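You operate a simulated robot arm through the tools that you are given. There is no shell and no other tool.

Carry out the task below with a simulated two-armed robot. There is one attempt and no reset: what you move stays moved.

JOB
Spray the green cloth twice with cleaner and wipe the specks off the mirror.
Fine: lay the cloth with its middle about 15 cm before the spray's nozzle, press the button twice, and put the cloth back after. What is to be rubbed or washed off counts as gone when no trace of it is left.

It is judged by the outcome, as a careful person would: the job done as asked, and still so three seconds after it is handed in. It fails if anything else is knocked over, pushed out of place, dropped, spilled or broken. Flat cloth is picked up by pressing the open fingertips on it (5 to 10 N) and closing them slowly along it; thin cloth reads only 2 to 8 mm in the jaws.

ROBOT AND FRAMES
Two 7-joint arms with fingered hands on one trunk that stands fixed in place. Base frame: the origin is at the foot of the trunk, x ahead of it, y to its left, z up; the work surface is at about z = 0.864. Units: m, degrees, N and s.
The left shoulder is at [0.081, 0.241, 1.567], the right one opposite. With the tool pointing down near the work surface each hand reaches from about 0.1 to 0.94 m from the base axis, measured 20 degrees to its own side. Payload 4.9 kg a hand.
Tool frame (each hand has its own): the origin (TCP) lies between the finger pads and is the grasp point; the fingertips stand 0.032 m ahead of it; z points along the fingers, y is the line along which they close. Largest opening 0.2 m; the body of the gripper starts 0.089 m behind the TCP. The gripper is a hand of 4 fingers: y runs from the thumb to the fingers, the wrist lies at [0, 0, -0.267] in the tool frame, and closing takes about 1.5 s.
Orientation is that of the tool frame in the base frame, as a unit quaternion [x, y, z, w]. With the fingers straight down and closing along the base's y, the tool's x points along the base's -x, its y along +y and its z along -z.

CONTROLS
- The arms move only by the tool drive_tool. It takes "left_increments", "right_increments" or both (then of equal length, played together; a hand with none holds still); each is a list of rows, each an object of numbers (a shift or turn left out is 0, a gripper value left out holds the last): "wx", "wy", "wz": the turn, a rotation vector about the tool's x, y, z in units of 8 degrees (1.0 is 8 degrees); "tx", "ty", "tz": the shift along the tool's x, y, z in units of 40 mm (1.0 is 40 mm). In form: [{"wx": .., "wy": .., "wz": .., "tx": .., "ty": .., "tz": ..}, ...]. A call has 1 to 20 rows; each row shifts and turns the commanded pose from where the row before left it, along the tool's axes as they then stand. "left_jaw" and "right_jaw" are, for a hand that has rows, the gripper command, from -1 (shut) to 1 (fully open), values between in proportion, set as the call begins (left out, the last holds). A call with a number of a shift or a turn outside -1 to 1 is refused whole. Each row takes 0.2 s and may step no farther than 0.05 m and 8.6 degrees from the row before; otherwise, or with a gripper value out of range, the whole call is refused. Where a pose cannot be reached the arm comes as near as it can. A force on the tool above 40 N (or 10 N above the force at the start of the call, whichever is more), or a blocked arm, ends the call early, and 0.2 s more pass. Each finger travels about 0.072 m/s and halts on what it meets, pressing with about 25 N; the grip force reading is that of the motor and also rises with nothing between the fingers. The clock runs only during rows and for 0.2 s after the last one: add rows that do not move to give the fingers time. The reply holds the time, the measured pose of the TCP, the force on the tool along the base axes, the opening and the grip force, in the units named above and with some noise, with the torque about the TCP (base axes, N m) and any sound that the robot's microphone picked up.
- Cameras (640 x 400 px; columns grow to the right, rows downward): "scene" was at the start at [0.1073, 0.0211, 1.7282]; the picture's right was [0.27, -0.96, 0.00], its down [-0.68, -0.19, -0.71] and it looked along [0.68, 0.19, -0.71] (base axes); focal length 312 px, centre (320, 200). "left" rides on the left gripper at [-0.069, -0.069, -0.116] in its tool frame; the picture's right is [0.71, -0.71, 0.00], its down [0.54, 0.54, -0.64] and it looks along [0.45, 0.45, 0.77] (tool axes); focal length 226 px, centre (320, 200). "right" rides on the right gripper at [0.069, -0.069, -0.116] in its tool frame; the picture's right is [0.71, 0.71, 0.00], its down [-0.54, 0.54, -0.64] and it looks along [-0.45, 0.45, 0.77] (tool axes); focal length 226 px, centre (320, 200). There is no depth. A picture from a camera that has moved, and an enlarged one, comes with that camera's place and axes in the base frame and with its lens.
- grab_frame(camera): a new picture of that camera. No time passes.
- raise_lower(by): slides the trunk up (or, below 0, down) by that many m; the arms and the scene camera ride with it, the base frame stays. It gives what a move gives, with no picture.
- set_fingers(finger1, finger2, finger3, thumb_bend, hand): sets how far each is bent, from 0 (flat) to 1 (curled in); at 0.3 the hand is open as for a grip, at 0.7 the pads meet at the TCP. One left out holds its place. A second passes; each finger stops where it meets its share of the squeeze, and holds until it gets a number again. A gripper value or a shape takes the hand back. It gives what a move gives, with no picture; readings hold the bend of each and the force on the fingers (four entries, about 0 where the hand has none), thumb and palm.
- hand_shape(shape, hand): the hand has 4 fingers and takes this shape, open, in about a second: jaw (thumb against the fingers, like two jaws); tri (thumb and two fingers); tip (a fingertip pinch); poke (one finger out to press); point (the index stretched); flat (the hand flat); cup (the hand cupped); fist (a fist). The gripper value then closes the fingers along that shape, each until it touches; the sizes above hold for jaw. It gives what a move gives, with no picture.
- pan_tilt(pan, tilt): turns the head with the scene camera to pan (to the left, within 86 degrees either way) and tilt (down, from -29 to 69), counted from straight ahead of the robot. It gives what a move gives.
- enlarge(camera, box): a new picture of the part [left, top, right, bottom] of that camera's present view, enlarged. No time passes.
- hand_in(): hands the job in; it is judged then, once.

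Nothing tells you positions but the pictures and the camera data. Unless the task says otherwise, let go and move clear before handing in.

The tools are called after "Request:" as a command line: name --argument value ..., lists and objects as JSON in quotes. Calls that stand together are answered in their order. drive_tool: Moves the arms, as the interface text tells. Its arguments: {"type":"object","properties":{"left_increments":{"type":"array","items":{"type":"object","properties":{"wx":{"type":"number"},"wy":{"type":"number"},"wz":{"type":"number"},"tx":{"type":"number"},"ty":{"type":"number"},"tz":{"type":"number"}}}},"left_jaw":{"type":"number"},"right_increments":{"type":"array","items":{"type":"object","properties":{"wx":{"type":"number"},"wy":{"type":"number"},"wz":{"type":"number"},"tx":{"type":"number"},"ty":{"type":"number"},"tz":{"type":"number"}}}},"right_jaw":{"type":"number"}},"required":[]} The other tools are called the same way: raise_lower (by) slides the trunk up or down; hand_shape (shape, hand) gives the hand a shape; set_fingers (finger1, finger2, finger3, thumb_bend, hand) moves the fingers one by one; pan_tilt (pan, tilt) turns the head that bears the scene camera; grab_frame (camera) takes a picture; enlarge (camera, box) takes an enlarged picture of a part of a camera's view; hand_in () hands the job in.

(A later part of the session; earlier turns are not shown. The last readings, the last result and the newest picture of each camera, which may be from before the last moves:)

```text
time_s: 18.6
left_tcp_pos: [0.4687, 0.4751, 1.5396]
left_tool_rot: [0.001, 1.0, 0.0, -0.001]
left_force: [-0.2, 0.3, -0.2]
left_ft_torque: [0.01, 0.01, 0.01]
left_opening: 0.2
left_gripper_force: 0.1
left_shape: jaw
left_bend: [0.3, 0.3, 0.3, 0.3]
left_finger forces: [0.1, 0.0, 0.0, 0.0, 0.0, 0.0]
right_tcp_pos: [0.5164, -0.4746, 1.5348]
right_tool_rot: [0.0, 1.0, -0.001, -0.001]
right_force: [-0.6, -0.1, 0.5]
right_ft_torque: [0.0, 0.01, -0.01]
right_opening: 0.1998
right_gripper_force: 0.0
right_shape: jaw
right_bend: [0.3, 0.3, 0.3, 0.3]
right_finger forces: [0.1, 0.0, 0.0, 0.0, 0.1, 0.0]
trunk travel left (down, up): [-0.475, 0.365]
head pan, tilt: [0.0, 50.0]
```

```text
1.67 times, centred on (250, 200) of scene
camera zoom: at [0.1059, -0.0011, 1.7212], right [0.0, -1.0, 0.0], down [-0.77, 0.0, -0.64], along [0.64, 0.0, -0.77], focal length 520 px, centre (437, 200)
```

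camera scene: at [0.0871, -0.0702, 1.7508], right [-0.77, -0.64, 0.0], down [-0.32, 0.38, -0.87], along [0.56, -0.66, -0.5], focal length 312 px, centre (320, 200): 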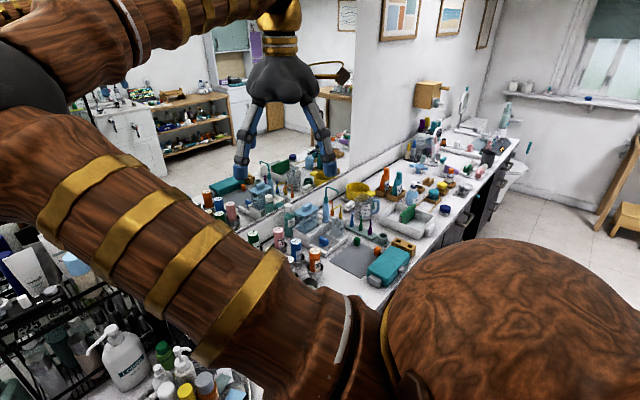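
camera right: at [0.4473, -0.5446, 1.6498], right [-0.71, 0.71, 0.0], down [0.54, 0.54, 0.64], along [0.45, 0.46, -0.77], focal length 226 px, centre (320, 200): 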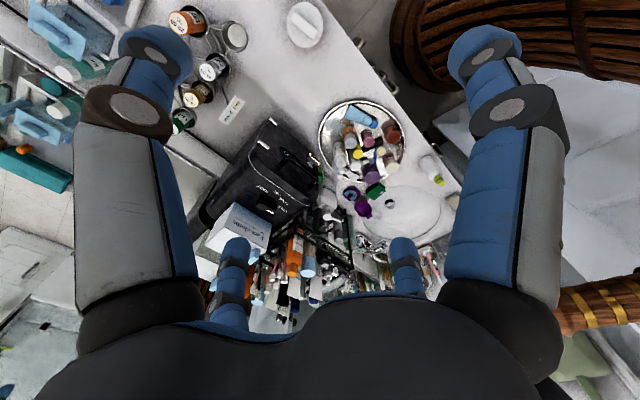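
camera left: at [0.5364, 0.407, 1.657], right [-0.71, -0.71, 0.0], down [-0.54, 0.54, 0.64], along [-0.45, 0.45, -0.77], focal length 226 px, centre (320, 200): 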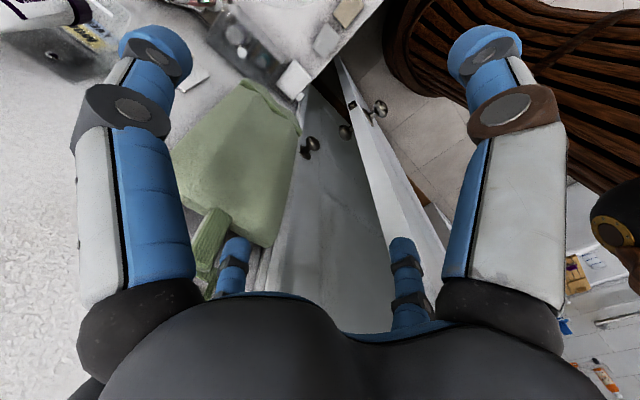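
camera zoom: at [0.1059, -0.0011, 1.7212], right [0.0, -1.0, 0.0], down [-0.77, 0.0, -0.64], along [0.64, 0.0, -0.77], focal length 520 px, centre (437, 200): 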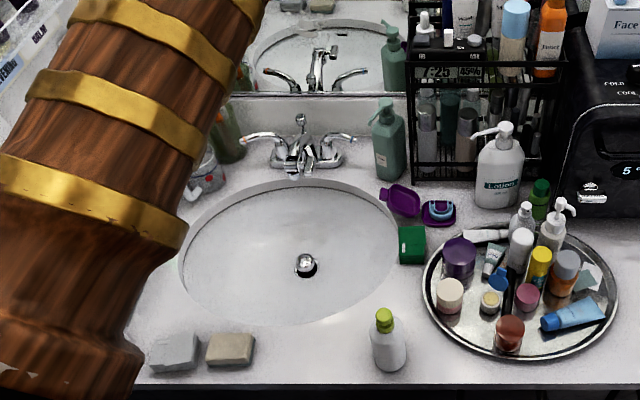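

The work area holds the basin, the lime-capped bottle and the cosmetics tray; the arms still hide parts of the mirror. I'll tip the right hand so its camera looks forward at the mirror and the left counter.

Request:
drive_tool --right_increments '[{"ty": 0.7, "wx": -0.707, "wy": -0.707}, {"ty": 0.7, "wx": -0.707, "wy": -0.707}, {"ty": 0.5, "wx": -0.707, "wy": -0.707}, {"wx": -0.707, "wy": -0.707}, {"wx": -0.707, "wy": -0.707}]'

Request:
grab_frame --camera "right"

Request:
enlarge --camera "right" --box '[180, 0, 460, 175]'

Request:
enlarge --camera "right" --box '[180, 120, 460, 295]'

```text
time_s: 19.8
left_tcp_pos: [0.4681, 0.4747, 1.5404]
left_tool_rot: [0.001, 1.0, -0.001, -0.001]
left_force: [0.0, -0.1, 0.3]
left_ft_torque: [0.01, -0.02, -0.01]
left_opening: 0.1999
left_gripper_force: 0.0
left_shape: jaw
left_bend: [0.3, 0.3, 0.3, 0.3]
left_finger forces: [0.0, 0.0, 0.1, 0.0, 0.1, 0.1]
right_tcp_pos: [0.5314, -0.3845, 1.5057]
right_tool_rot: [0.002, 0.941, 0.237, 0.242]
right_force: [-0.4, 0.7, -0.3]
right_ft_torque: [0.01, -0.01, 0.03]
right_opening: 0.2001
right_gripper_force: 0.1
right_shape: jaw
right_bend: [0.3, 0.3, 0.3, 0.3]
right_finger forces: [0.1, 0.1, 0.0, 0.0, 0.0, 0.0]
right hand out of reach, approached as far as the arm can: row 4, 5
trunk travel left (down, up): [-0.475, 0.365]
head pan, tilt: [0.0, 50.0]
```

```text
taken
camera right: at [0.4261, -0.4892, 1.5331], right [-0.7, 0.71, -0.01], down [0.12, 0.13, 0.98], along [0.7, 0.69, -0.18], focal length 226 px, centre (320, 200)
```

right: 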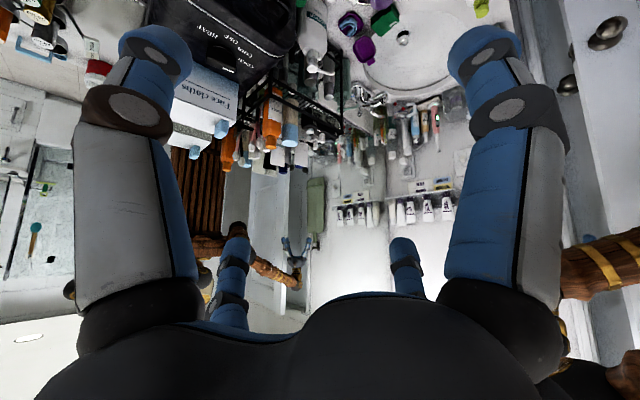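

```text
2.29 times, centred on (320, 88) of right
camera zoom: at [0.4261, -0.4892, 1.5331], right [-0.7, 0.71, -0.01], down [0.12, 0.13, 0.98], along [0.7, 0.69, -0.18], focal length 517 px, centre (320, 457)
```

zoom: 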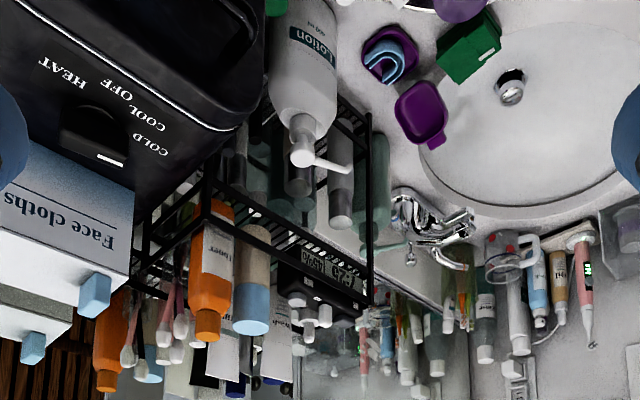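

```text
2.29 times, centred on (320, 208) of right
camera zoom: at [0.4261, -0.4892, 1.5331], right [-0.7, 0.71, -0.01], down [0.12, 0.13, 0.98], along [0.7, 0.69, -0.18], focal length 517 px, centre (320, 183)
```

zoom: 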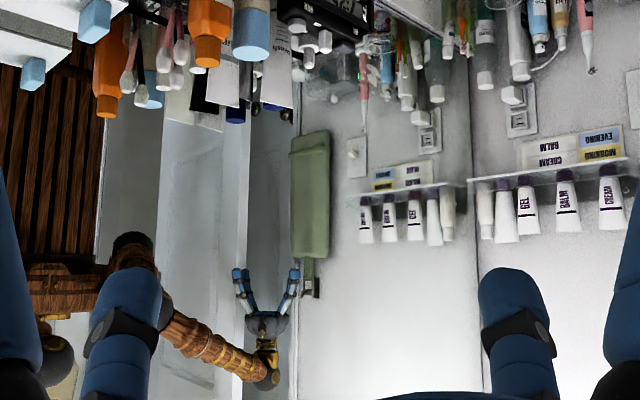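

No specks are visible on this left part of the mirror. I'll undo the tilt and turn the right hand about its axis so its camera looks forward-right over the right counter.

Request:
drive_tool --right_increments '[{"wx": 0.707, "wy": 0.707}, {"wx": 0.707, "wy": 0.707}, {"wx": 0.707, "wy": 0.707}, {"wx": 0.707, "wy": 0.707}, {"wx": 0.707, "wy": 0.707}, {"wz": 1}, {"wz": 1}, {"wz": 1}, {"wz": 1}, {"wz": 1}, {"wz": 1}, {"wz": 1}, {"wz": 1}, {"wz": 1}, {"wz": 1}, {"wz": 1}]'

Request:
grab_frame --camera "right"

Request:
enlarge --camera "right" --box '[180, 0, 460, 175]'

Request:
enlarge --camera "right" --box '[180, 120, 460, 295]'

Request:
grab_frame --camera "scene"

```text
time_s: 23.2
left_tcp_pos: [0.4679, 0.475, 1.5406]
left_tool_rot: [0.001, 1.0, 0.0, 0.0]
left_force: [0.2, 0.5, -0.5]
left_ft_torque: [0.03, -0.03, 0.02]
left_opening: 0.1997
left_gripper_force: 0.0
left_shape: jaw
left_bend: [0.3, 0.3, 0.3, 0.3]
left_finger forces: [0.0, 0.1, 0.0, 0.0, 0.1, 0.0]
right_tcp_pos: [0.5327, -0.3843, 1.5068]
right_tool_rot: [0.696, 0.718, 0.0, 0.0]
right_force: [0.0, -0.8, -0.6]
right_ft_torque: [-0.02, -0.01, 0.01]
right_opening: 0.1998
right_gripper_force: 0.1
right_shape: jaw
right_bend: [0.3, 0.3, 0.3, 0.3]
right_finger forces: [0.1, 0.1, 0.1, 0.0, 0.0, 0.0]
trunk travel left (down, up): [-0.475, 0.365]
head pan, tilt: [0.0, 50.0]
```

```text
taken
camera right: at [0.4614, -0.3174, 1.6215], right [0.68, 0.73, 0.0], down [0.56, -0.52, 0.64], along [0.47, -0.44, -0.77], focal length 226 px, centre (320, 200)
```

right: 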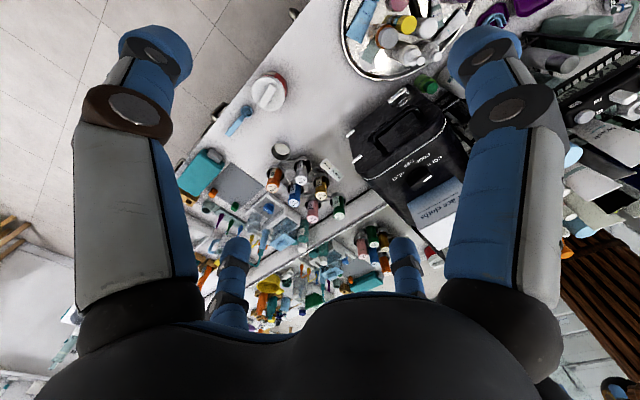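

```text
2.29 times, centred on (320, 88) of right
camera zoom: at [0.4614, -0.3174, 1.6215], right [0.68, 0.73, 0.0], down [0.56, -0.52, 0.64], along [0.47, -0.44, -0.77], focal length 517 px, centre (320, 457)
```

zoom: 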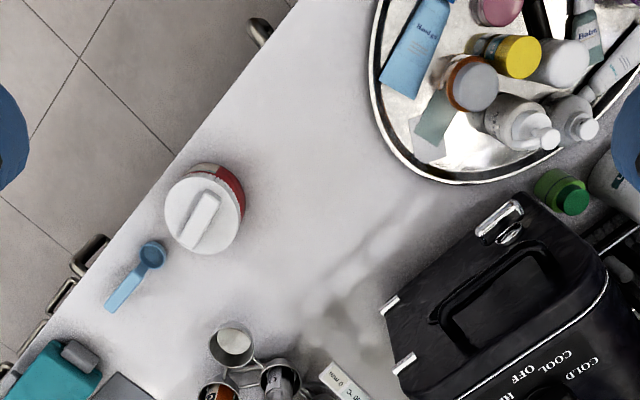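

```text
2.29 times, centred on (320, 208) of right
camera zoom: at [0.4614, -0.3174, 1.6215], right [0.68, 0.73, 0.0], down [0.56, -0.52, 0.64], along [0.47, -0.44, -0.77], focal length 517 px, centre (320, 183)
```

zoom: 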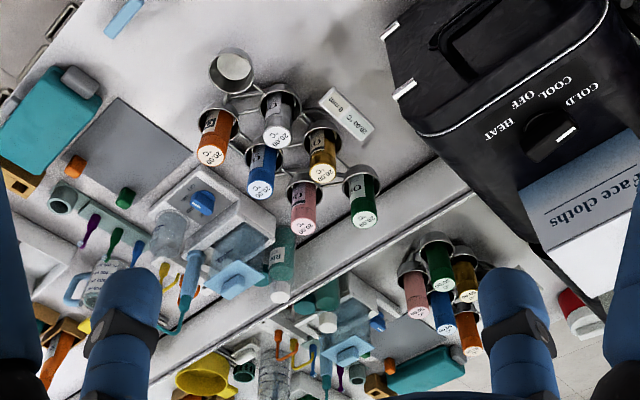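

```text
taken
camera scene: at [0.1059, -0.0012, 1.7212], right [0.0, -1.0, 0.0], down [-0.77, 0.0, -0.64], along [0.64, 0.0, -0.77], focal length 312 px, centre (320, 200)
```

scene: 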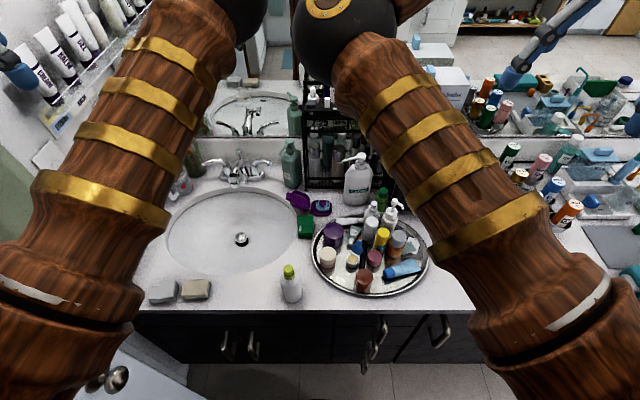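

The right counter shows small bottles, a caddy and a cooler, but no green cloth. I'll turn the left hand so its camera looks forward-left at the left part of the counter and the mirror.

Request:
drive_tool --left_increments '[{"ty": -0.8, "tx": -0.5}, {"ty": -0.8, "tx": -0.5}, {"ty": -0.8, "tx": -0.5}, {"wz": 1}, {"wz": 1}, {"wz": 1}, {"wz": 1}, {"wz": 1}, {"wz": 1}, {"wz": 1}, {"wz": 1}, {"wz": 1}, {"wz": 1}, {"wz": 1}]'

Request:
grab_frame --camera "left"

Request:
enlarge --camera "left" --box '[180, 0, 460, 175]'

Request:
enlarge --camera "left" --box '[180, 120, 460, 295]'

Request:
grab_frame --camera "scene"

```text
time_s: 24.0
left_tcp_pos: [0.4843, 0.4672, 1.541]
left_tool_rot: [-0.09, 0.996, -0.003, 0.001]
left_force: [-0.1, -0.3, -0.2]
left_ft_torque: [0.0, -0.02, -0.01]
left_opening: 0.1999
left_gripper_force: 0.0
left_shape: jaw
left_bend: [0.3, 0.3, 0.3, 0.3]
left_finger forces: [0.0, 0.0, 0.0, 0.1, 0.0, 0.0]
right_tcp_pos: [0.531, -0.3879, 1.5056]
right_tool_rot: [0.699, 0.715, 0.0, 0.0]
right_force: [0.4, 0.2, 0.4]
right_ft_torque: [0.01, 0.0, 0.01]
right_opening: 0.1998
right_gripper_force: 0.1
right_shape: jaw
right_bend: [0.3, 0.3, 0.3, 0.3]
right_finger forces: [0.0, 0.1, 0.1, 0.1, 0.1, 0.1]
trunk travel left (down, up): [-0.475, 0.365]
head pan, tilt: [0.0, 50.0]
stopped in row 3 (left hand): the arm was blocked; the commanded pose is now the measured one
```

```text
taken
camera left: at [0.5649, 0.4135, 1.6579], right [-0.57, -0.82, 0.0], down [-0.63, 0.44, 0.64], along [-0.53, 0.36, -0.77], focal length 226 px, centre (320, 200)
```

left: 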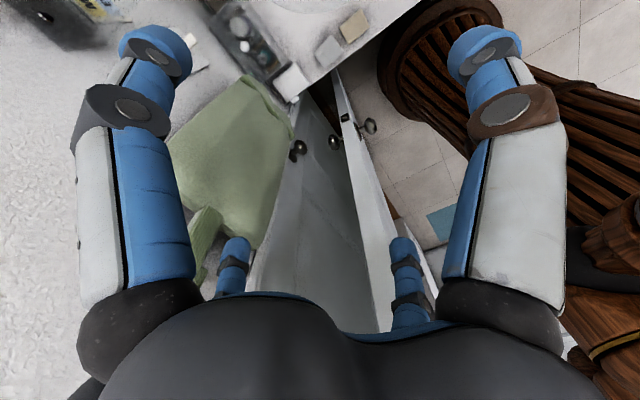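

```text
2.29 times, centred on (320, 88) of left
camera zoom: at [0.5649, 0.4135, 1.6579], right [-0.57, -0.82, 0.0], down [-0.63, 0.44, 0.64], along [-0.53, 0.36, -0.77], focal length 517 px, centre (320, 457)
```

zoom: 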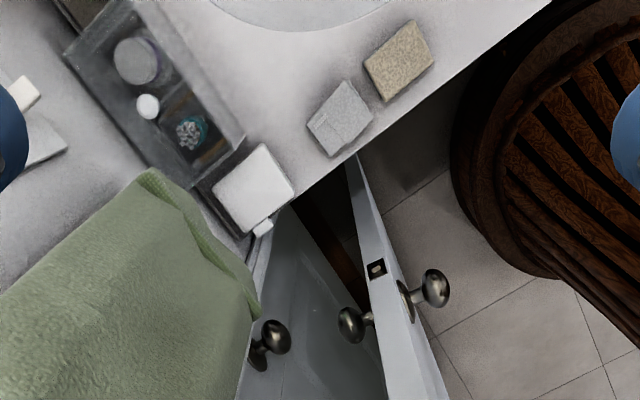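

```text
2.29 times, centred on (320, 208) of left
camera zoom: at [0.5649, 0.4135, 1.6579], right [-0.57, -0.82, 0.0], down [-0.63, 0.44, 0.64], along [-0.53, 0.36, -0.77], focal length 517 px, centre (320, 183)
```

zoom: 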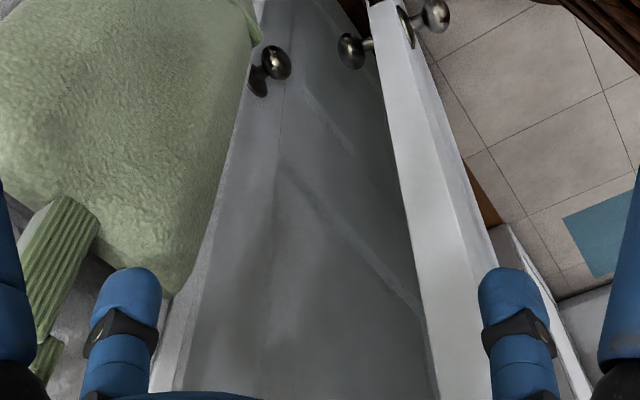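

```text
taken
camera scene: at [0.1063, 0.0008, 1.7212], right [0.0, -1.0, 0.0], down [-0.77, 0.0, -0.64], along [0.64, 0.0, -0.77], focal length 312 px, centre (320, 200)
```

scene: 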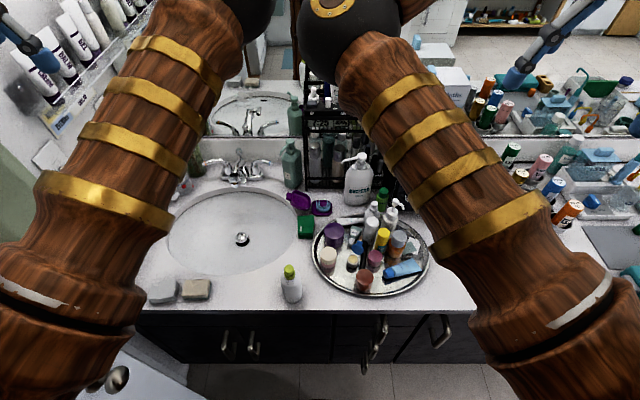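

The left arm stopped because the two elbows touched, so I'll move both hands apart. Then I'll return the left hand towards its start pose, lower, for a closer look at the left counter.

Request:
drive_tool --right_increments '[{"wz": -1}, {"wz": -1}, {"wz": -1}, {"wz": -1}, {"wz": -1}, {"wz": -1}, {"wz": -1}, {"wz": -1}, {"wz": -1}, {"wz": -1}, {"wz": -1}]' --left_increments '[{"ty": 0.2}, {}, {}, {}, {}, {}, {}, {}, {}, {}, {}]'

Request:
drive_tool --right_increments '[{"ty": -1}, {"ty": -1}, {"ty": -1}, {"ty": -1}, {"ty": -1}, {"ty": -1}, {"ty": -1}]'

Request:
pan_tilt --pan 10 --tilt 30

Request:
grab_frame --camera "scene"

```text
time_s: 26.4
left_tcp_pos: [0.4827, 0.4744, 1.5414]
left_tool_rot: [-0.089, 0.996, -0.002, 0.002]
left_force: [0.6, 0.0, -0.3]
left_ft_torque: [0.01, 0.03, -0.01]
left_opening: 0.2003
left_gripper_force: 0.1
left_shape: jaw
left_bend: [0.3, 0.3, 0.3, 0.3]
left_finger forces: [0.0, 0.1, 0.1, 0.1, 0.0, 0.0]
right_tcp_pos: [0.5307, -0.3917, 1.5048]
right_tool_rot: [0.007, 1.0, -0.001, -0.001]
right_force: [0.5, -0.2, -0.5]
right_ft_torque: [-0.01, 0.02, -0.01]
right_opening: 0.1996
right_gripper_force: 0.0
right_shape: jaw
right_bend: [0.3, 0.3, 0.3, 0.3]
right_finger forces: [0.0, 0.0, 0.1, 0.1, 0.1, 0.0]
trunk travel left (down, up): [-0.475, 0.365]
head pan, tilt: [0.0, 50.0]
```

```text
time_s: 28.0
left_tcp_pos: [0.4838, 0.4701, 1.5427]
left_tool_rot: [-0.088, 0.996, -0.001, 0.001]
left_force: [-0.1, 0.4, -0.2]
left_ft_torque: [0.03, -0.04, 0.02]
left_opening: 0.1999
left_gripper_force: 0.0
left_shape: jaw
left_bend: [0.3, 0.3, 0.3, 0.3]
left_finger forces: [0.0, 0.0, 0.0, 0.0, 0.0, 0.0]
right_tcp_pos: [0.5295, -0.6719, 1.5017]
right_tool_rot: [0.006, 1.0, 0.001, -0.001]
right_force: [-0.4, -0.7, 0.7]
right_ft_torque: [0.03, -0.01, 0.0]
right_opening: 0.1999
right_gripper_force: 0.0
right_shape: jaw
right_bend: [0.3, 0.3, 0.3, 0.3]
right_finger forces: [0.0, 0.0, 0.1, 0.0, 0.0, 0.1]
trunk travel left (down, up): [-0.475, 0.365]
head pan, tilt: [0.0, 50.0]
```

```text
time_s: 28.8
left_tcp_pos: [0.4846, 0.4728, 1.5407]
left_tool_rot: [-0.089, 0.996, -0.001, 0.001]
left_force: [0.2, 0.0, -1.2]
left_ft_torque: [-0.01, -0.02, 0.01]
left_opening: 0.2003
left_gripper_force: 0.0
left_shape: jaw
left_bend: [0.3, 0.3, 0.3, 0.3]
left_finger forces: [0.0, 0.1, 0.0, 0.1, 0.0, 0.1]
right_tcp_pos: [0.528, -0.6689, 1.5047]
right_tool_rot: [0.006, 1.0, 0.0, -0.001]
right_force: [0.0, -0.2, 0.6]
right_ft_torque: [0.02, -0.05, -0.03]
right_opening: 0.1999
right_gripper_force: 0.1
right_shape: jaw
right_bend: [0.3, 0.3, 0.3, 0.3]
right_finger forces: [0.0, 0.0, 0.0, 0.0, 0.0, 0.1]
trunk travel left (down, up): [-0.475, 0.365]
head pan, tilt: [10.0, 30.0]
```

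```text
taken
camera scene: at [0.118, 0.0142, 1.7507], right [0.17, -0.98, 0.0], down [-0.49, -0.09, -0.87], along [0.85, 0.15, -0.5], focal length 312 px, centre (320, 200)
```

scene: 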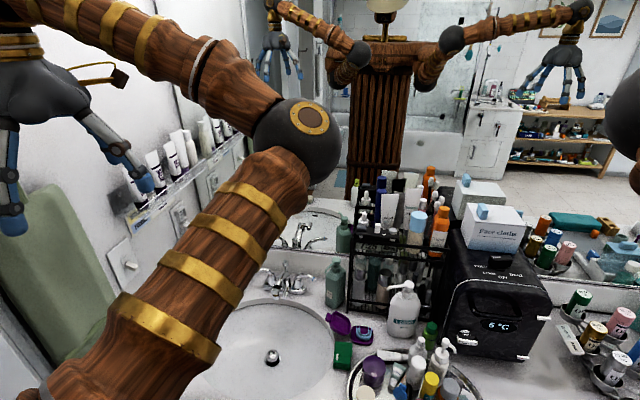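

The mirror is now mostly visible. I'll zoom on it piece by piece to find the specks.

Request:
pan_tilt --pan -5 --tilt 10

Request:
grab_frame --camera "scene"

Request:
enlarge --camera "scene" --box '[100, 100, 300, 225]'

Request:
enlarge --camera "scene" --box '[260, 100, 460, 225]'

Request:
enlarge --camera "scene" --box '[420, 100, 620, 225]'

Request:
enlarge --camera "scene" --box '[420, 200, 620, 325]'

Request:
enlarge --camera "scene" --box '[200, 200, 400, 325]'

```text
time_s: 29.6
left_tcp_pos: [0.4842, 0.473, 1.5426]
left_tool_rot: [-0.089, 0.996, -0.002, 0.001]
left_force: [-0.3, 1.3, -0.3]
left_ft_torque: [0.01, 0.0, -0.01]
left_opening: 0.2003
left_gripper_force: 0.0
left_shape: jaw
left_bend: [0.3, 0.3, 0.3, 0.3]
left_finger forces: [0.0, 0.1, 0.0, 0.0, 0.0, 0.0]
right_tcp_pos: [0.5292, -0.6681, 1.5054]
right_tool_rot: [0.006, 1.0, 0.0, 0.0]
right_force: [-0.3, 0.4, -0.3]
right_ft_torque: [0.01, 0.02, -0.03]
right_opening: 0.1999
right_gripper_force: 0.0
right_shape: jaw
right_bend: [0.3, 0.3, 0.3, 0.3]
right_finger forces: [0.1, 0.0, 0.0, 0.0, 0.0, 0.0]
trunk travel left (down, up): [-0.475, 0.365]
head pan, tilt: [-5.0, 10.0]
```

```text
taken
camera scene: at [0.1215, -0.0088, 1.783], right [-0.09, -1.0, 0.0], down [-0.17, 0.01, -0.98], along [0.98, -0.09, -0.17], focal length 312 px, centre (320, 200)
```

scene: 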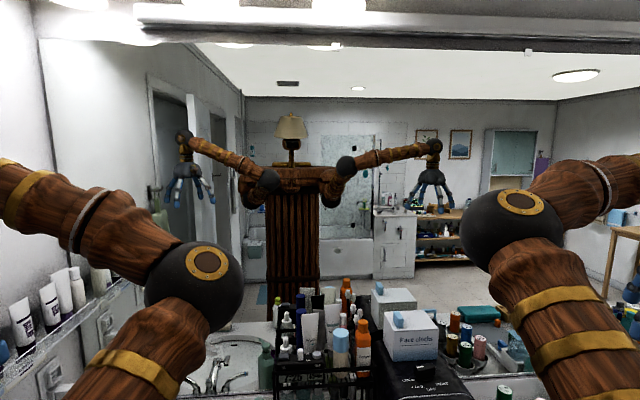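

```text
3.20 times, centred on (200, 162) of scene
camera zoom: at [0.1215, -0.0088, 1.783], right [-0.09, -1.0, 0.0], down [-0.17, 0.01, -0.98], along [0.98, -0.09, -0.17], focal length 999 px, centre (704, 320)
```

zoom: 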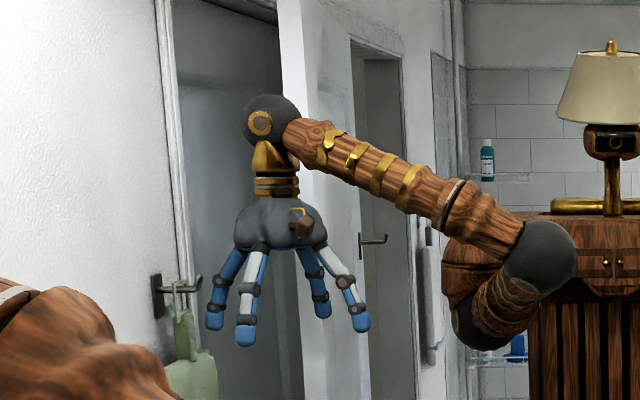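

```text
3.20 times, centred on (360, 162) of scene
camera zoom: at [0.1215, -0.0088, 1.783], right [-0.09, -1.0, 0.0], down [-0.17, 0.01, -0.98], along [0.98, -0.09, -0.17], focal length 999 px, centre (192, 320)
```

zoom: 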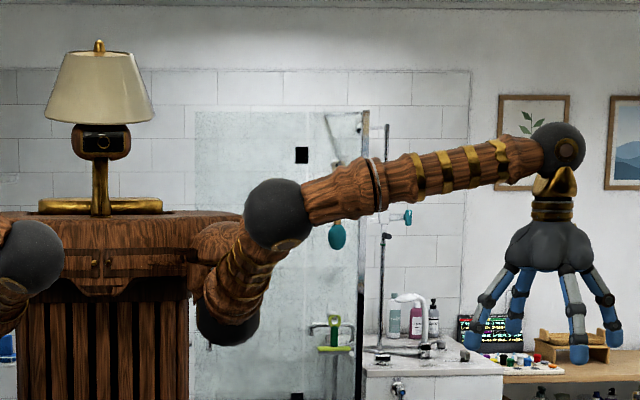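

```text
3.20 times, centred on (520, 162) of scene
camera zoom: at [0.1215, -0.0088, 1.783], right [-0.09, -1.0, 0.0], down [-0.17, 0.01, -0.98], along [0.98, -0.09, -0.17], focal length 999 px, centre (-320, 320)
```

zoom: 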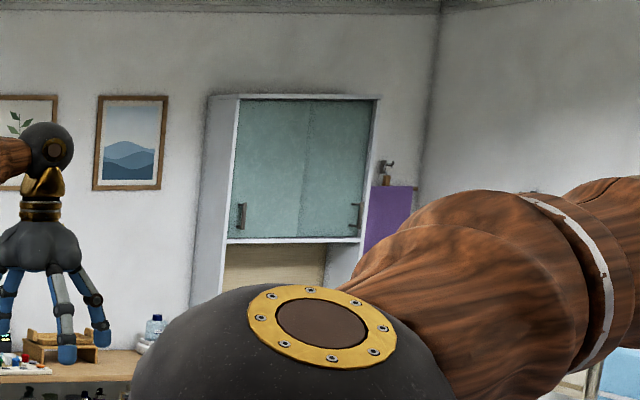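

```text
3.20 times, centred on (520, 262) of scene
camera zoom: at [0.1215, -0.0088, 1.783], right [-0.09, -1.0, 0.0], down [-0.17, 0.01, -0.98], along [0.98, -0.09, -0.17], focal length 999 px, centre (-320, 0)
```

zoom: 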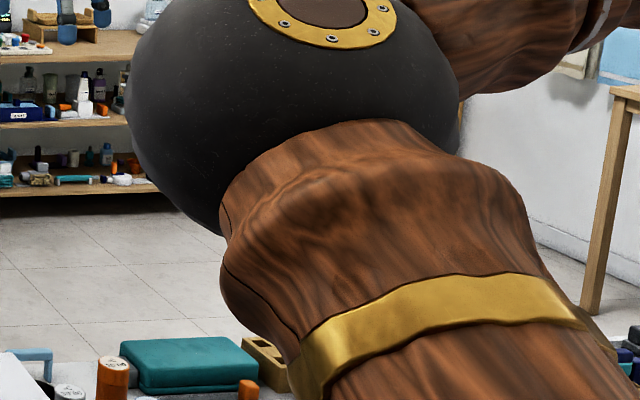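

```text
3.20 times, centred on (300, 262) of scene
camera zoom: at [0.1215, -0.0088, 1.783], right [-0.09, -1.0, 0.0], down [-0.17, 0.01, -0.98], along [0.98, -0.09, -0.17], focal length 999 px, centre (384, 0)
```

zoom: 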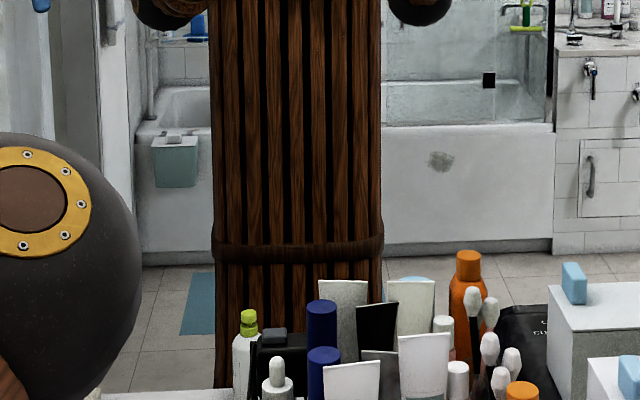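

I see no specks in the upper and middle mirror so far (a grey blotch turns out to be on the bathtub, not the mirror). Next I'll inspect the low part of the mirror behind the tap.

Request:
pan_tilt --pan 5 --tilt 40

Request:
grab_frame --camera "scene"

Request:
enlarge --camera "scene" --box '[200, 30, 360, 130]'

Request:
enlarge --camera "scene" --box '[200, 100, 360, 200]'

Request:
enlarge --camera "scene" --box '[400, 30, 560, 130]'

Request:
enlarge --camera "scene" --box '[480, 80, 640, 180]'

Request:
enlarge --camera "scene" --box '[300, 20, 460, 120]'

Request:
enlarge --camera "scene" --box '[440, 160, 640, 300]'

```text
time_s: 30.6
left_tcp_pos: [0.4841, 0.4739, 1.5403]
left_tool_rot: [-0.089, 0.996, -0.002, 0.001]
left_force: [0.1, 0.5, -0.3]
left_ft_torque: [0.03, 0.0, 0.02]
left_opening: 0.1999
left_gripper_force: 0.1
left_shape: jaw
left_bend: [0.3, 0.3, 0.3, 0.3]
left_finger forces: [0.0, 0.0, 0.1, 0.0, 0.1, 0.1]
right_tcp_pos: [0.5297, -0.6682, 1.5047]
right_tool_rot: [0.006, 1.0, 0.001, 0.0]
right_force: [0.2, -0.2, -0.9]
right_ft_torque: [0.0, 0.0, -0.01]
right_opening: 0.1998
right_gripper_force: 0.0
right_shape: jaw
right_bend: [0.3, 0.3, 0.3, 0.3]
right_finger forces: [0.0, 0.0, 0.0, 0.0, 0.0, 0.1]
trunk travel left (down, up): [-0.475, 0.365]
head pan, tilt: [5.0, 40.0]
```

```text
taken
camera scene: at [0.1136, 0.0062, 1.7355], right [0.09, -1.0, 0.0], down [-0.64, -0.06, -0.77], along [0.76, 0.07, -0.64], focal length 312 px, centre (320, 200)
```

scene: 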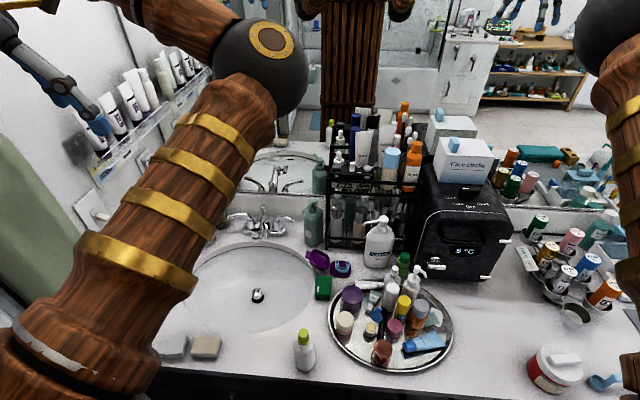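

```text
4.00 times, centred on (280, 80) of scene
camera zoom: at [0.1136, 0.0062, 1.7355], right [0.09, -1.0, 0.0], down [-0.64, -0.06, -0.77], along [0.76, 0.07, -0.64], focal length 1249 px, centre (480, 680)
```

zoom: 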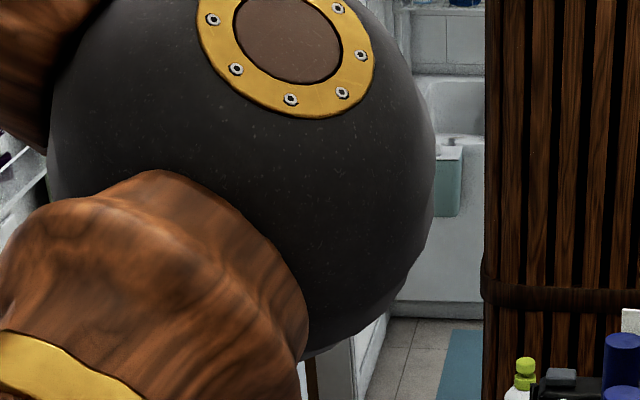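

```text
4.00 times, centred on (280, 150) of scene
camera zoom: at [0.1136, 0.0062, 1.7355], right [0.09, -1.0, 0.0], down [-0.64, -0.06, -0.77], along [0.76, 0.07, -0.64], focal length 1249 px, centre (480, 400)
```

zoom: 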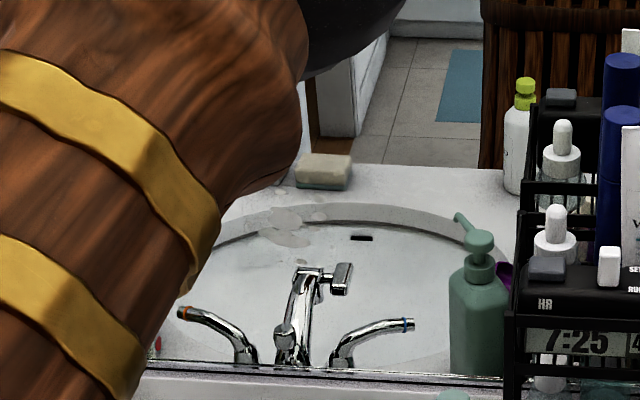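

```text
4.00 times, centred on (480, 80) of scene
camera zoom: at [0.1136, 0.0062, 1.7355], right [0.09, -1.0, 0.0], down [-0.64, -0.06, -0.77], along [0.76, 0.07, -0.64], focal length 1249 px, centre (-320, 680)
```

zoom: 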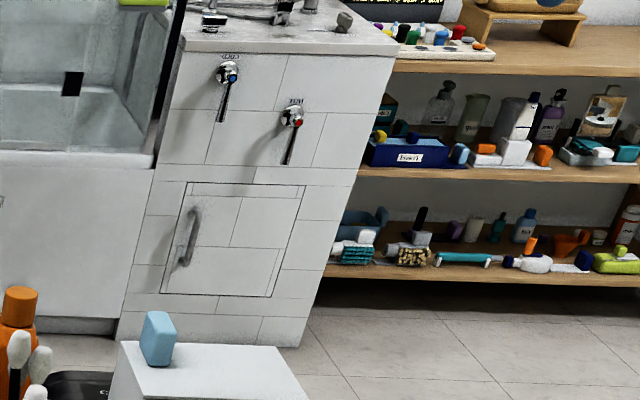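

```text
4.00 times, centred on (560, 130) of scene
camera zoom: at [0.1136, 0.0062, 1.7355], right [0.09, -1.0, 0.0], down [-0.64, -0.06, -0.77], along [0.76, 0.07, -0.64], focal length 1249 px, centre (-640, 480)
```

zoom: 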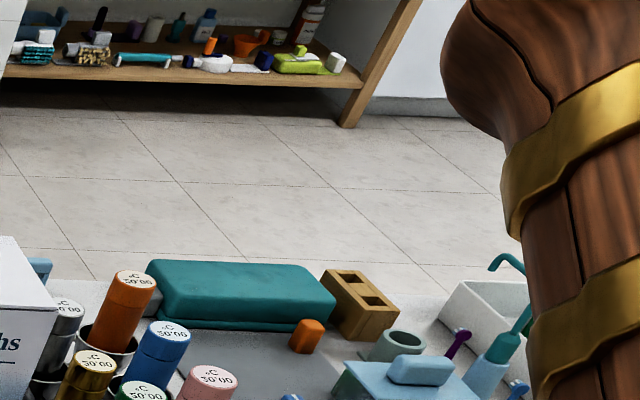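

```text
4.00 times, centred on (380, 70) of scene
camera zoom: at [0.1136, 0.0062, 1.7355], right [0.09, -1.0, 0.0], down [-0.64, -0.06, -0.77], along [0.76, 0.07, -0.64], focal length 1249 px, centre (80, 720)
```

zoom: 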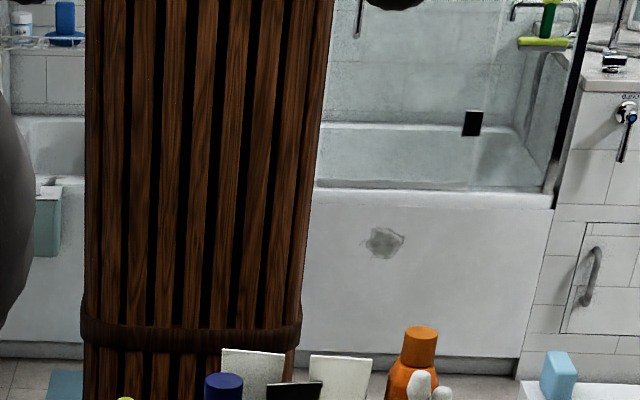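

```text
2.86 times, centred on (540, 230) of scene
camera zoom: at [0.1136, 0.0062, 1.7355], right [0.09, -1.0, 0.0], down [-0.64, -0.06, -0.77], along [0.76, 0.07, -0.64], focal length 892 px, centre (-309, 114)
```

zoom: 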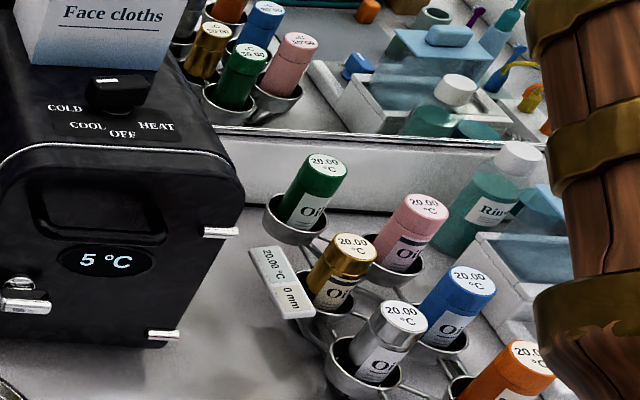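

Just above the tap in the mirror there are pale splotches, which may be the specks. I'll raise and swing the left hand outward to clear the view there.

Request:
drive_tool --left_increments '[{"tz": -1}, {"tz": -1}, {"tz": -1}, {"tz": -1}, {"tx": 0.8, "ty": 0.4}, {"tx": 0.8, "ty": 0.4}, {"tx": 0.8, "ty": 0.4}, {"tx": 0.8, "ty": 0.4}]'

Request:
grab_frame --camera "scene"

```text
time_s: 32.2
left_tcp_pos: [0.4075, 0.4981, 1.6547]
left_tool_rot: [-0.086, 0.996, -0.002, -0.001]
left_force: [19.5, -3.9, 0.5]
left_ft_torque: [0.0, 0.05, 0.87]
left_opening: 0.1996
left_gripper_force: 0.1
left_shape: jaw
left_bend: [0.3, 0.3, 0.38, 0.3]
left_finger forces: [0.1, 0.0, 19.9, 0.0, 0.1, 0.0]
left hand out of reach, approached as far as the arm can: row 3, 4
right_tcp_pos: [0.5389, -0.6712, 1.4987]
right_tool_rot: [0.005, 1.0, 0.002, -0.003]
right_force: [1.1, 0.5, 0.2]
right_ft_torque: [0.01, 0.05, 0.0]
right_opening: 0.1997
right_gripper_force: 0.0
right_shape: jaw
right_bend: [0.3, 0.3, 0.3, 0.3]
right_finger forces: [0.1, 0.1, 0.1, 0.1, 0.1, 0.0]
trunk travel left (down, up): [-0.475, 0.365]
head pan, tilt: [5.0, 40.0]
stopped in row 7 (left hand): the force on the tool passed its limit at 57 N (the readings are from after the stop); the commanded pose is now the measured one
```

```text
taken
camera scene: at [0.1251, 0.0033, 1.7343], right [0.09, -1.0, 0.0], down [-0.65, -0.05, -0.76], along [0.76, 0.07, -0.65], focal length 312 px, centre (320, 200)
```

scene: 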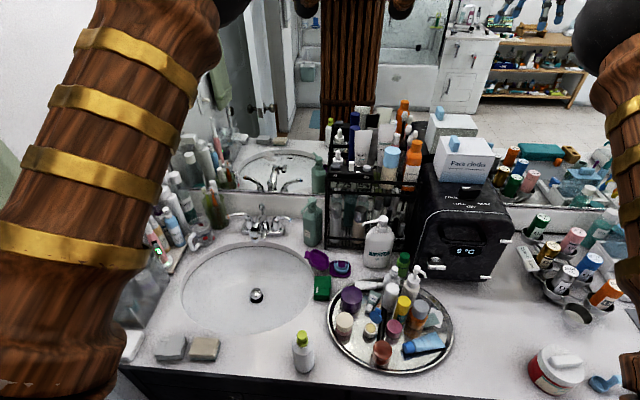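

The left hand touched a door or wall behind it, so I'll back off forward right away and look.

Request:
drive_tool --left_increments '[{"tx": -0.5}, {"tx": -0.8}, {"tx": -0.8, "ty": -0.3}, {"ty": -0.3}]'

Request:
grab_frame --camera "left"

Request:
pan_tilt --pan 15 --tilt 40

Request:
grab_frame --camera "scene"

```text
time_s: 33.2
left_tcp_pos: [0.4793, 0.4879, 1.6581]
left_tool_rot: [-0.087, 0.996, 0.002, 0.003]
left_force: [-0.2, 0.2, 0.9]
left_ft_torque: [0.04, -0.02, 0.01]
left_opening: 0.1998
left_gripper_force: 0.1
left_shape: jaw
left_bend: [0.3, 0.3, 0.3, 0.3]
left_finger forces: [0.1, 0.1, 0.1, 0.0, 0.1, 0.1]
right_tcp_pos: [0.5287, -0.6697, 1.5041]
right_tool_rot: [0.006, 1.0, 0.001, 0.0]
right_force: [1.3, 0.3, -0.1]
right_ft_torque: [0.02, -0.02, -0.02]
right_opening: 0.2002
right_gripper_force: 0.0
right_shape: jaw
right_bend: [0.3, 0.3, 0.3, 0.3]
right_finger forces: [0.0, 0.1, 0.0, 0.0, 0.1, 0.1]
trunk travel left (down, up): [-0.475, 0.365]
head pan, tilt: [5.0, 40.0]
```

```text
taken
camera left: at [0.559, 0.4338, 1.774], right [-0.58, -0.82, -0.01], down [-0.63, 0.44, 0.64], along [-0.52, 0.37, -0.77], focal length 226 px, centre (320, 200)
```

left: 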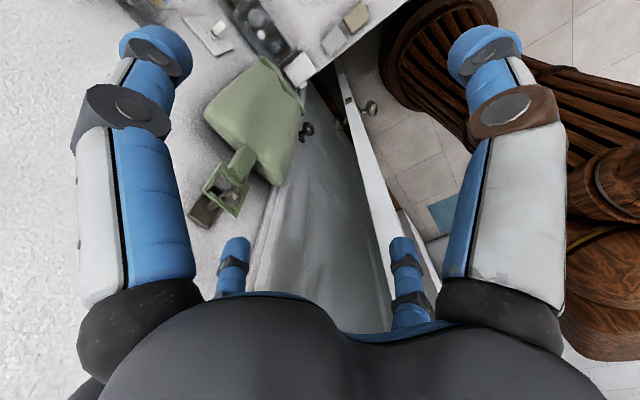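

```text
time_s: 33.9
left_tcp_pos: [0.4806, 0.4913, 1.6574]
left_tool_rot: [-0.087, 0.996, 0.001, 0.003]
left_force: [-0.3, -0.3, -0.3]
left_ft_torque: [0.0, -0.02, 0.0]
left_opening: 0.1998
left_gripper_force: 0.0
left_shape: jaw
left_bend: [0.3, 0.3, 0.3, 0.3]
left_finger forces: [0.0, 0.1, 0.0, 0.1, 0.0, 0.0]
right_tcp_pos: [0.5287, -0.6705, 1.5048]
right_tool_rot: [0.007, 1.0, 0.0, 0.0]
right_force: [-0.4, 0.3, 0.5]
right_ft_torque: [0.04, -0.01, -0.01]
right_opening: 0.2
right_gripper_force: 0.0
right_shape: jaw
right_bend: [0.3, 0.3, 0.3, 0.3]
right_finger forces: [0.0, 0.0, 0.0, 0.0, 0.0, 0.0]
trunk travel left (down, up): [-0.475, 0.365]
head pan, tilt: [15.0, 40.0]
```

```text
taken
camera scene: at [0.1102, 0.0202, 1.7355], right [0.26, -0.97, 0.0], down [-0.62, -0.17, -0.77], along [0.74, 0.2, -0.64], focal length 312 px, centre (320, 200)
```

scene: 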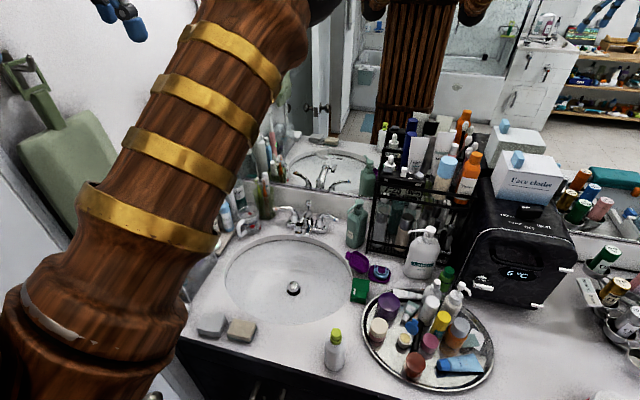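

Clear of contact now. I'll zoom into the mirror above the tap, the spray bottle and the area by the towel.

Request:
enlarge --camera "scene" --box '[240, 110, 400, 210]'

Request:
enlarge --camera "scene" --box '[180, 170, 340, 270]'

Request:
enlarge --camera "scene" --box '[180, 300, 340, 400]'

Request:
enlarge --camera "scene" --box '[300, 300, 380, 380]'

Request:
enlarge --camera "scene" --box '[340, 240, 500, 400]'

Request:
enlarge --camera "left" --box '[180, 0, 340, 140]'

```text
4.00 times, centred on (320, 160) of scene
camera zoom: at [0.1102, 0.0202, 1.7355], right [0.26, -0.97, 0.0], down [-0.62, -0.17, -0.77], along [0.74, 0.2, -0.64], focal length 1249 px, centre (320, 360)
```

zoom: 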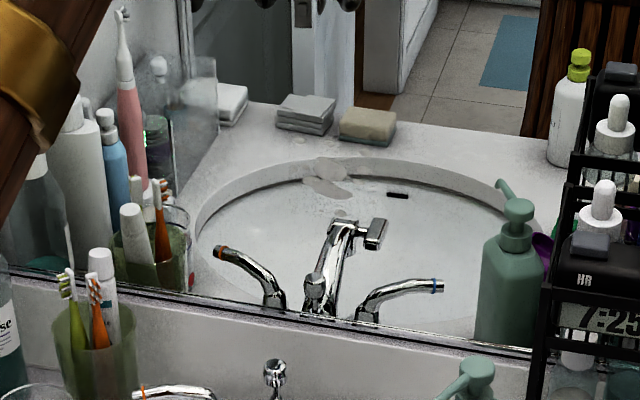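

```text
4.00 times, centred on (260, 220) of scene
camera zoom: at [0.1102, 0.0202, 1.7355], right [0.26, -0.97, 0.0], down [-0.62, -0.17, -0.77], along [0.74, 0.2, -0.64], focal length 1249 px, centre (560, 120)
```

zoom: 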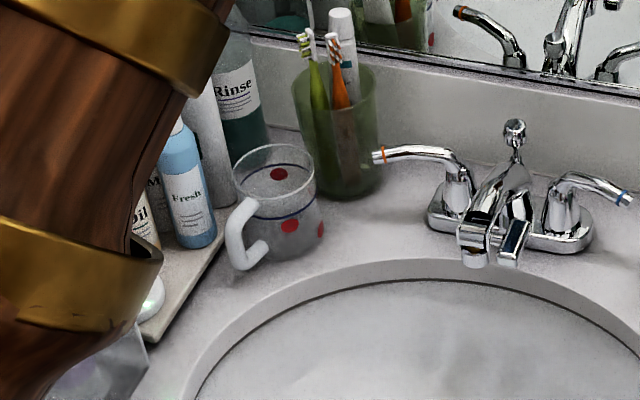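

```text
4.00 times, centred on (260, 350) of scene
camera zoom: at [0.1102, 0.0202, 1.7355], right [0.26, -0.97, 0.0], down [-0.62, -0.17, -0.77], along [0.74, 0.2, -0.64], focal length 1249 px, centre (560, -400)
```

zoom: 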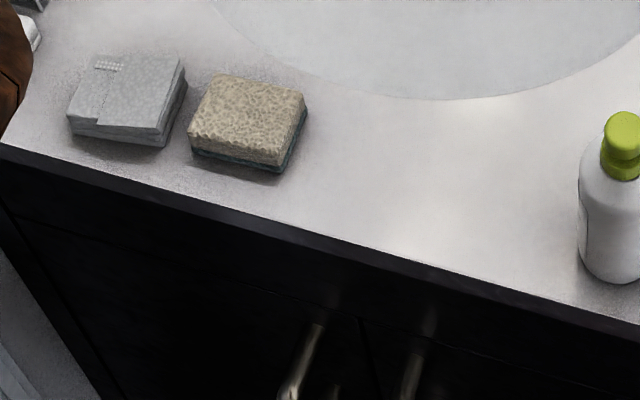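

```text
5.00 times, centred on (340, 340) of scene
camera zoom: at [0.1102, 0.0202, 1.7355], right [0.26, -0.97, 0.0], down [-0.62, -0.17, -0.77], along [0.74, 0.2, -0.64], focal length 1561 px, centre (220, -500)
```

zoom: 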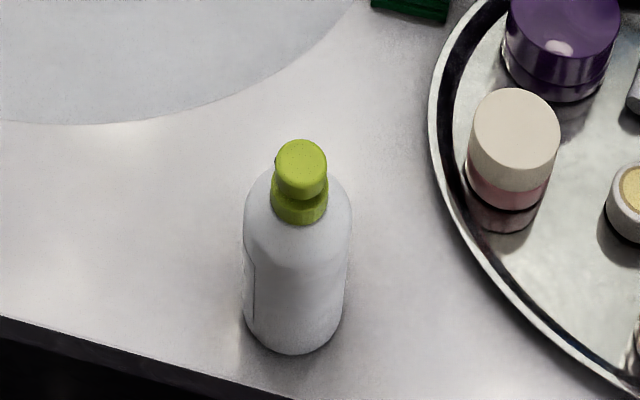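

```text
2.50 times, centred on (420, 320) of scene
camera zoom: at [0.1102, 0.0202, 1.7355], right [0.26, -0.97, 0.0], down [-0.62, -0.17, -0.77], along [0.74, 0.2, -0.64], focal length 781 px, centre (70, -100)
```

zoom: 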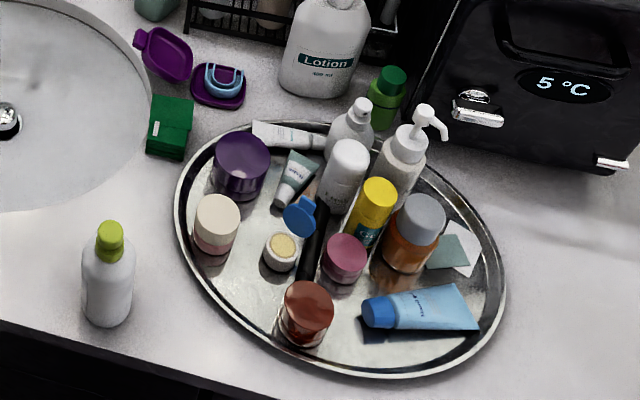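

```text
2.86 times, centred on (260, 70) of left
camera zoom: at [0.5594, 0.4351, 1.7734], right [-0.58, -0.82, 0.0], down [-0.63, 0.44, 0.64], along [-0.52, 0.37, -0.77], focal length 646 px, centre (491, 571)
```

zoom: 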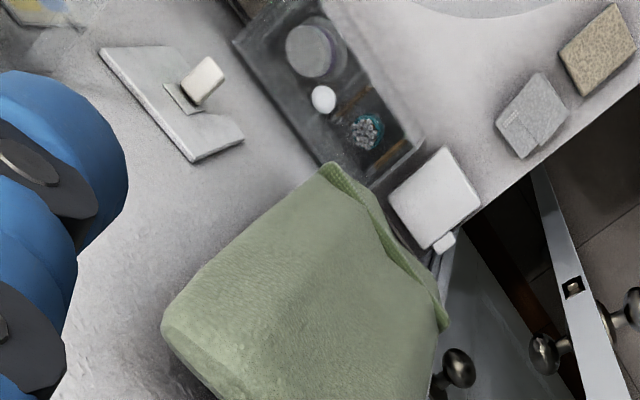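

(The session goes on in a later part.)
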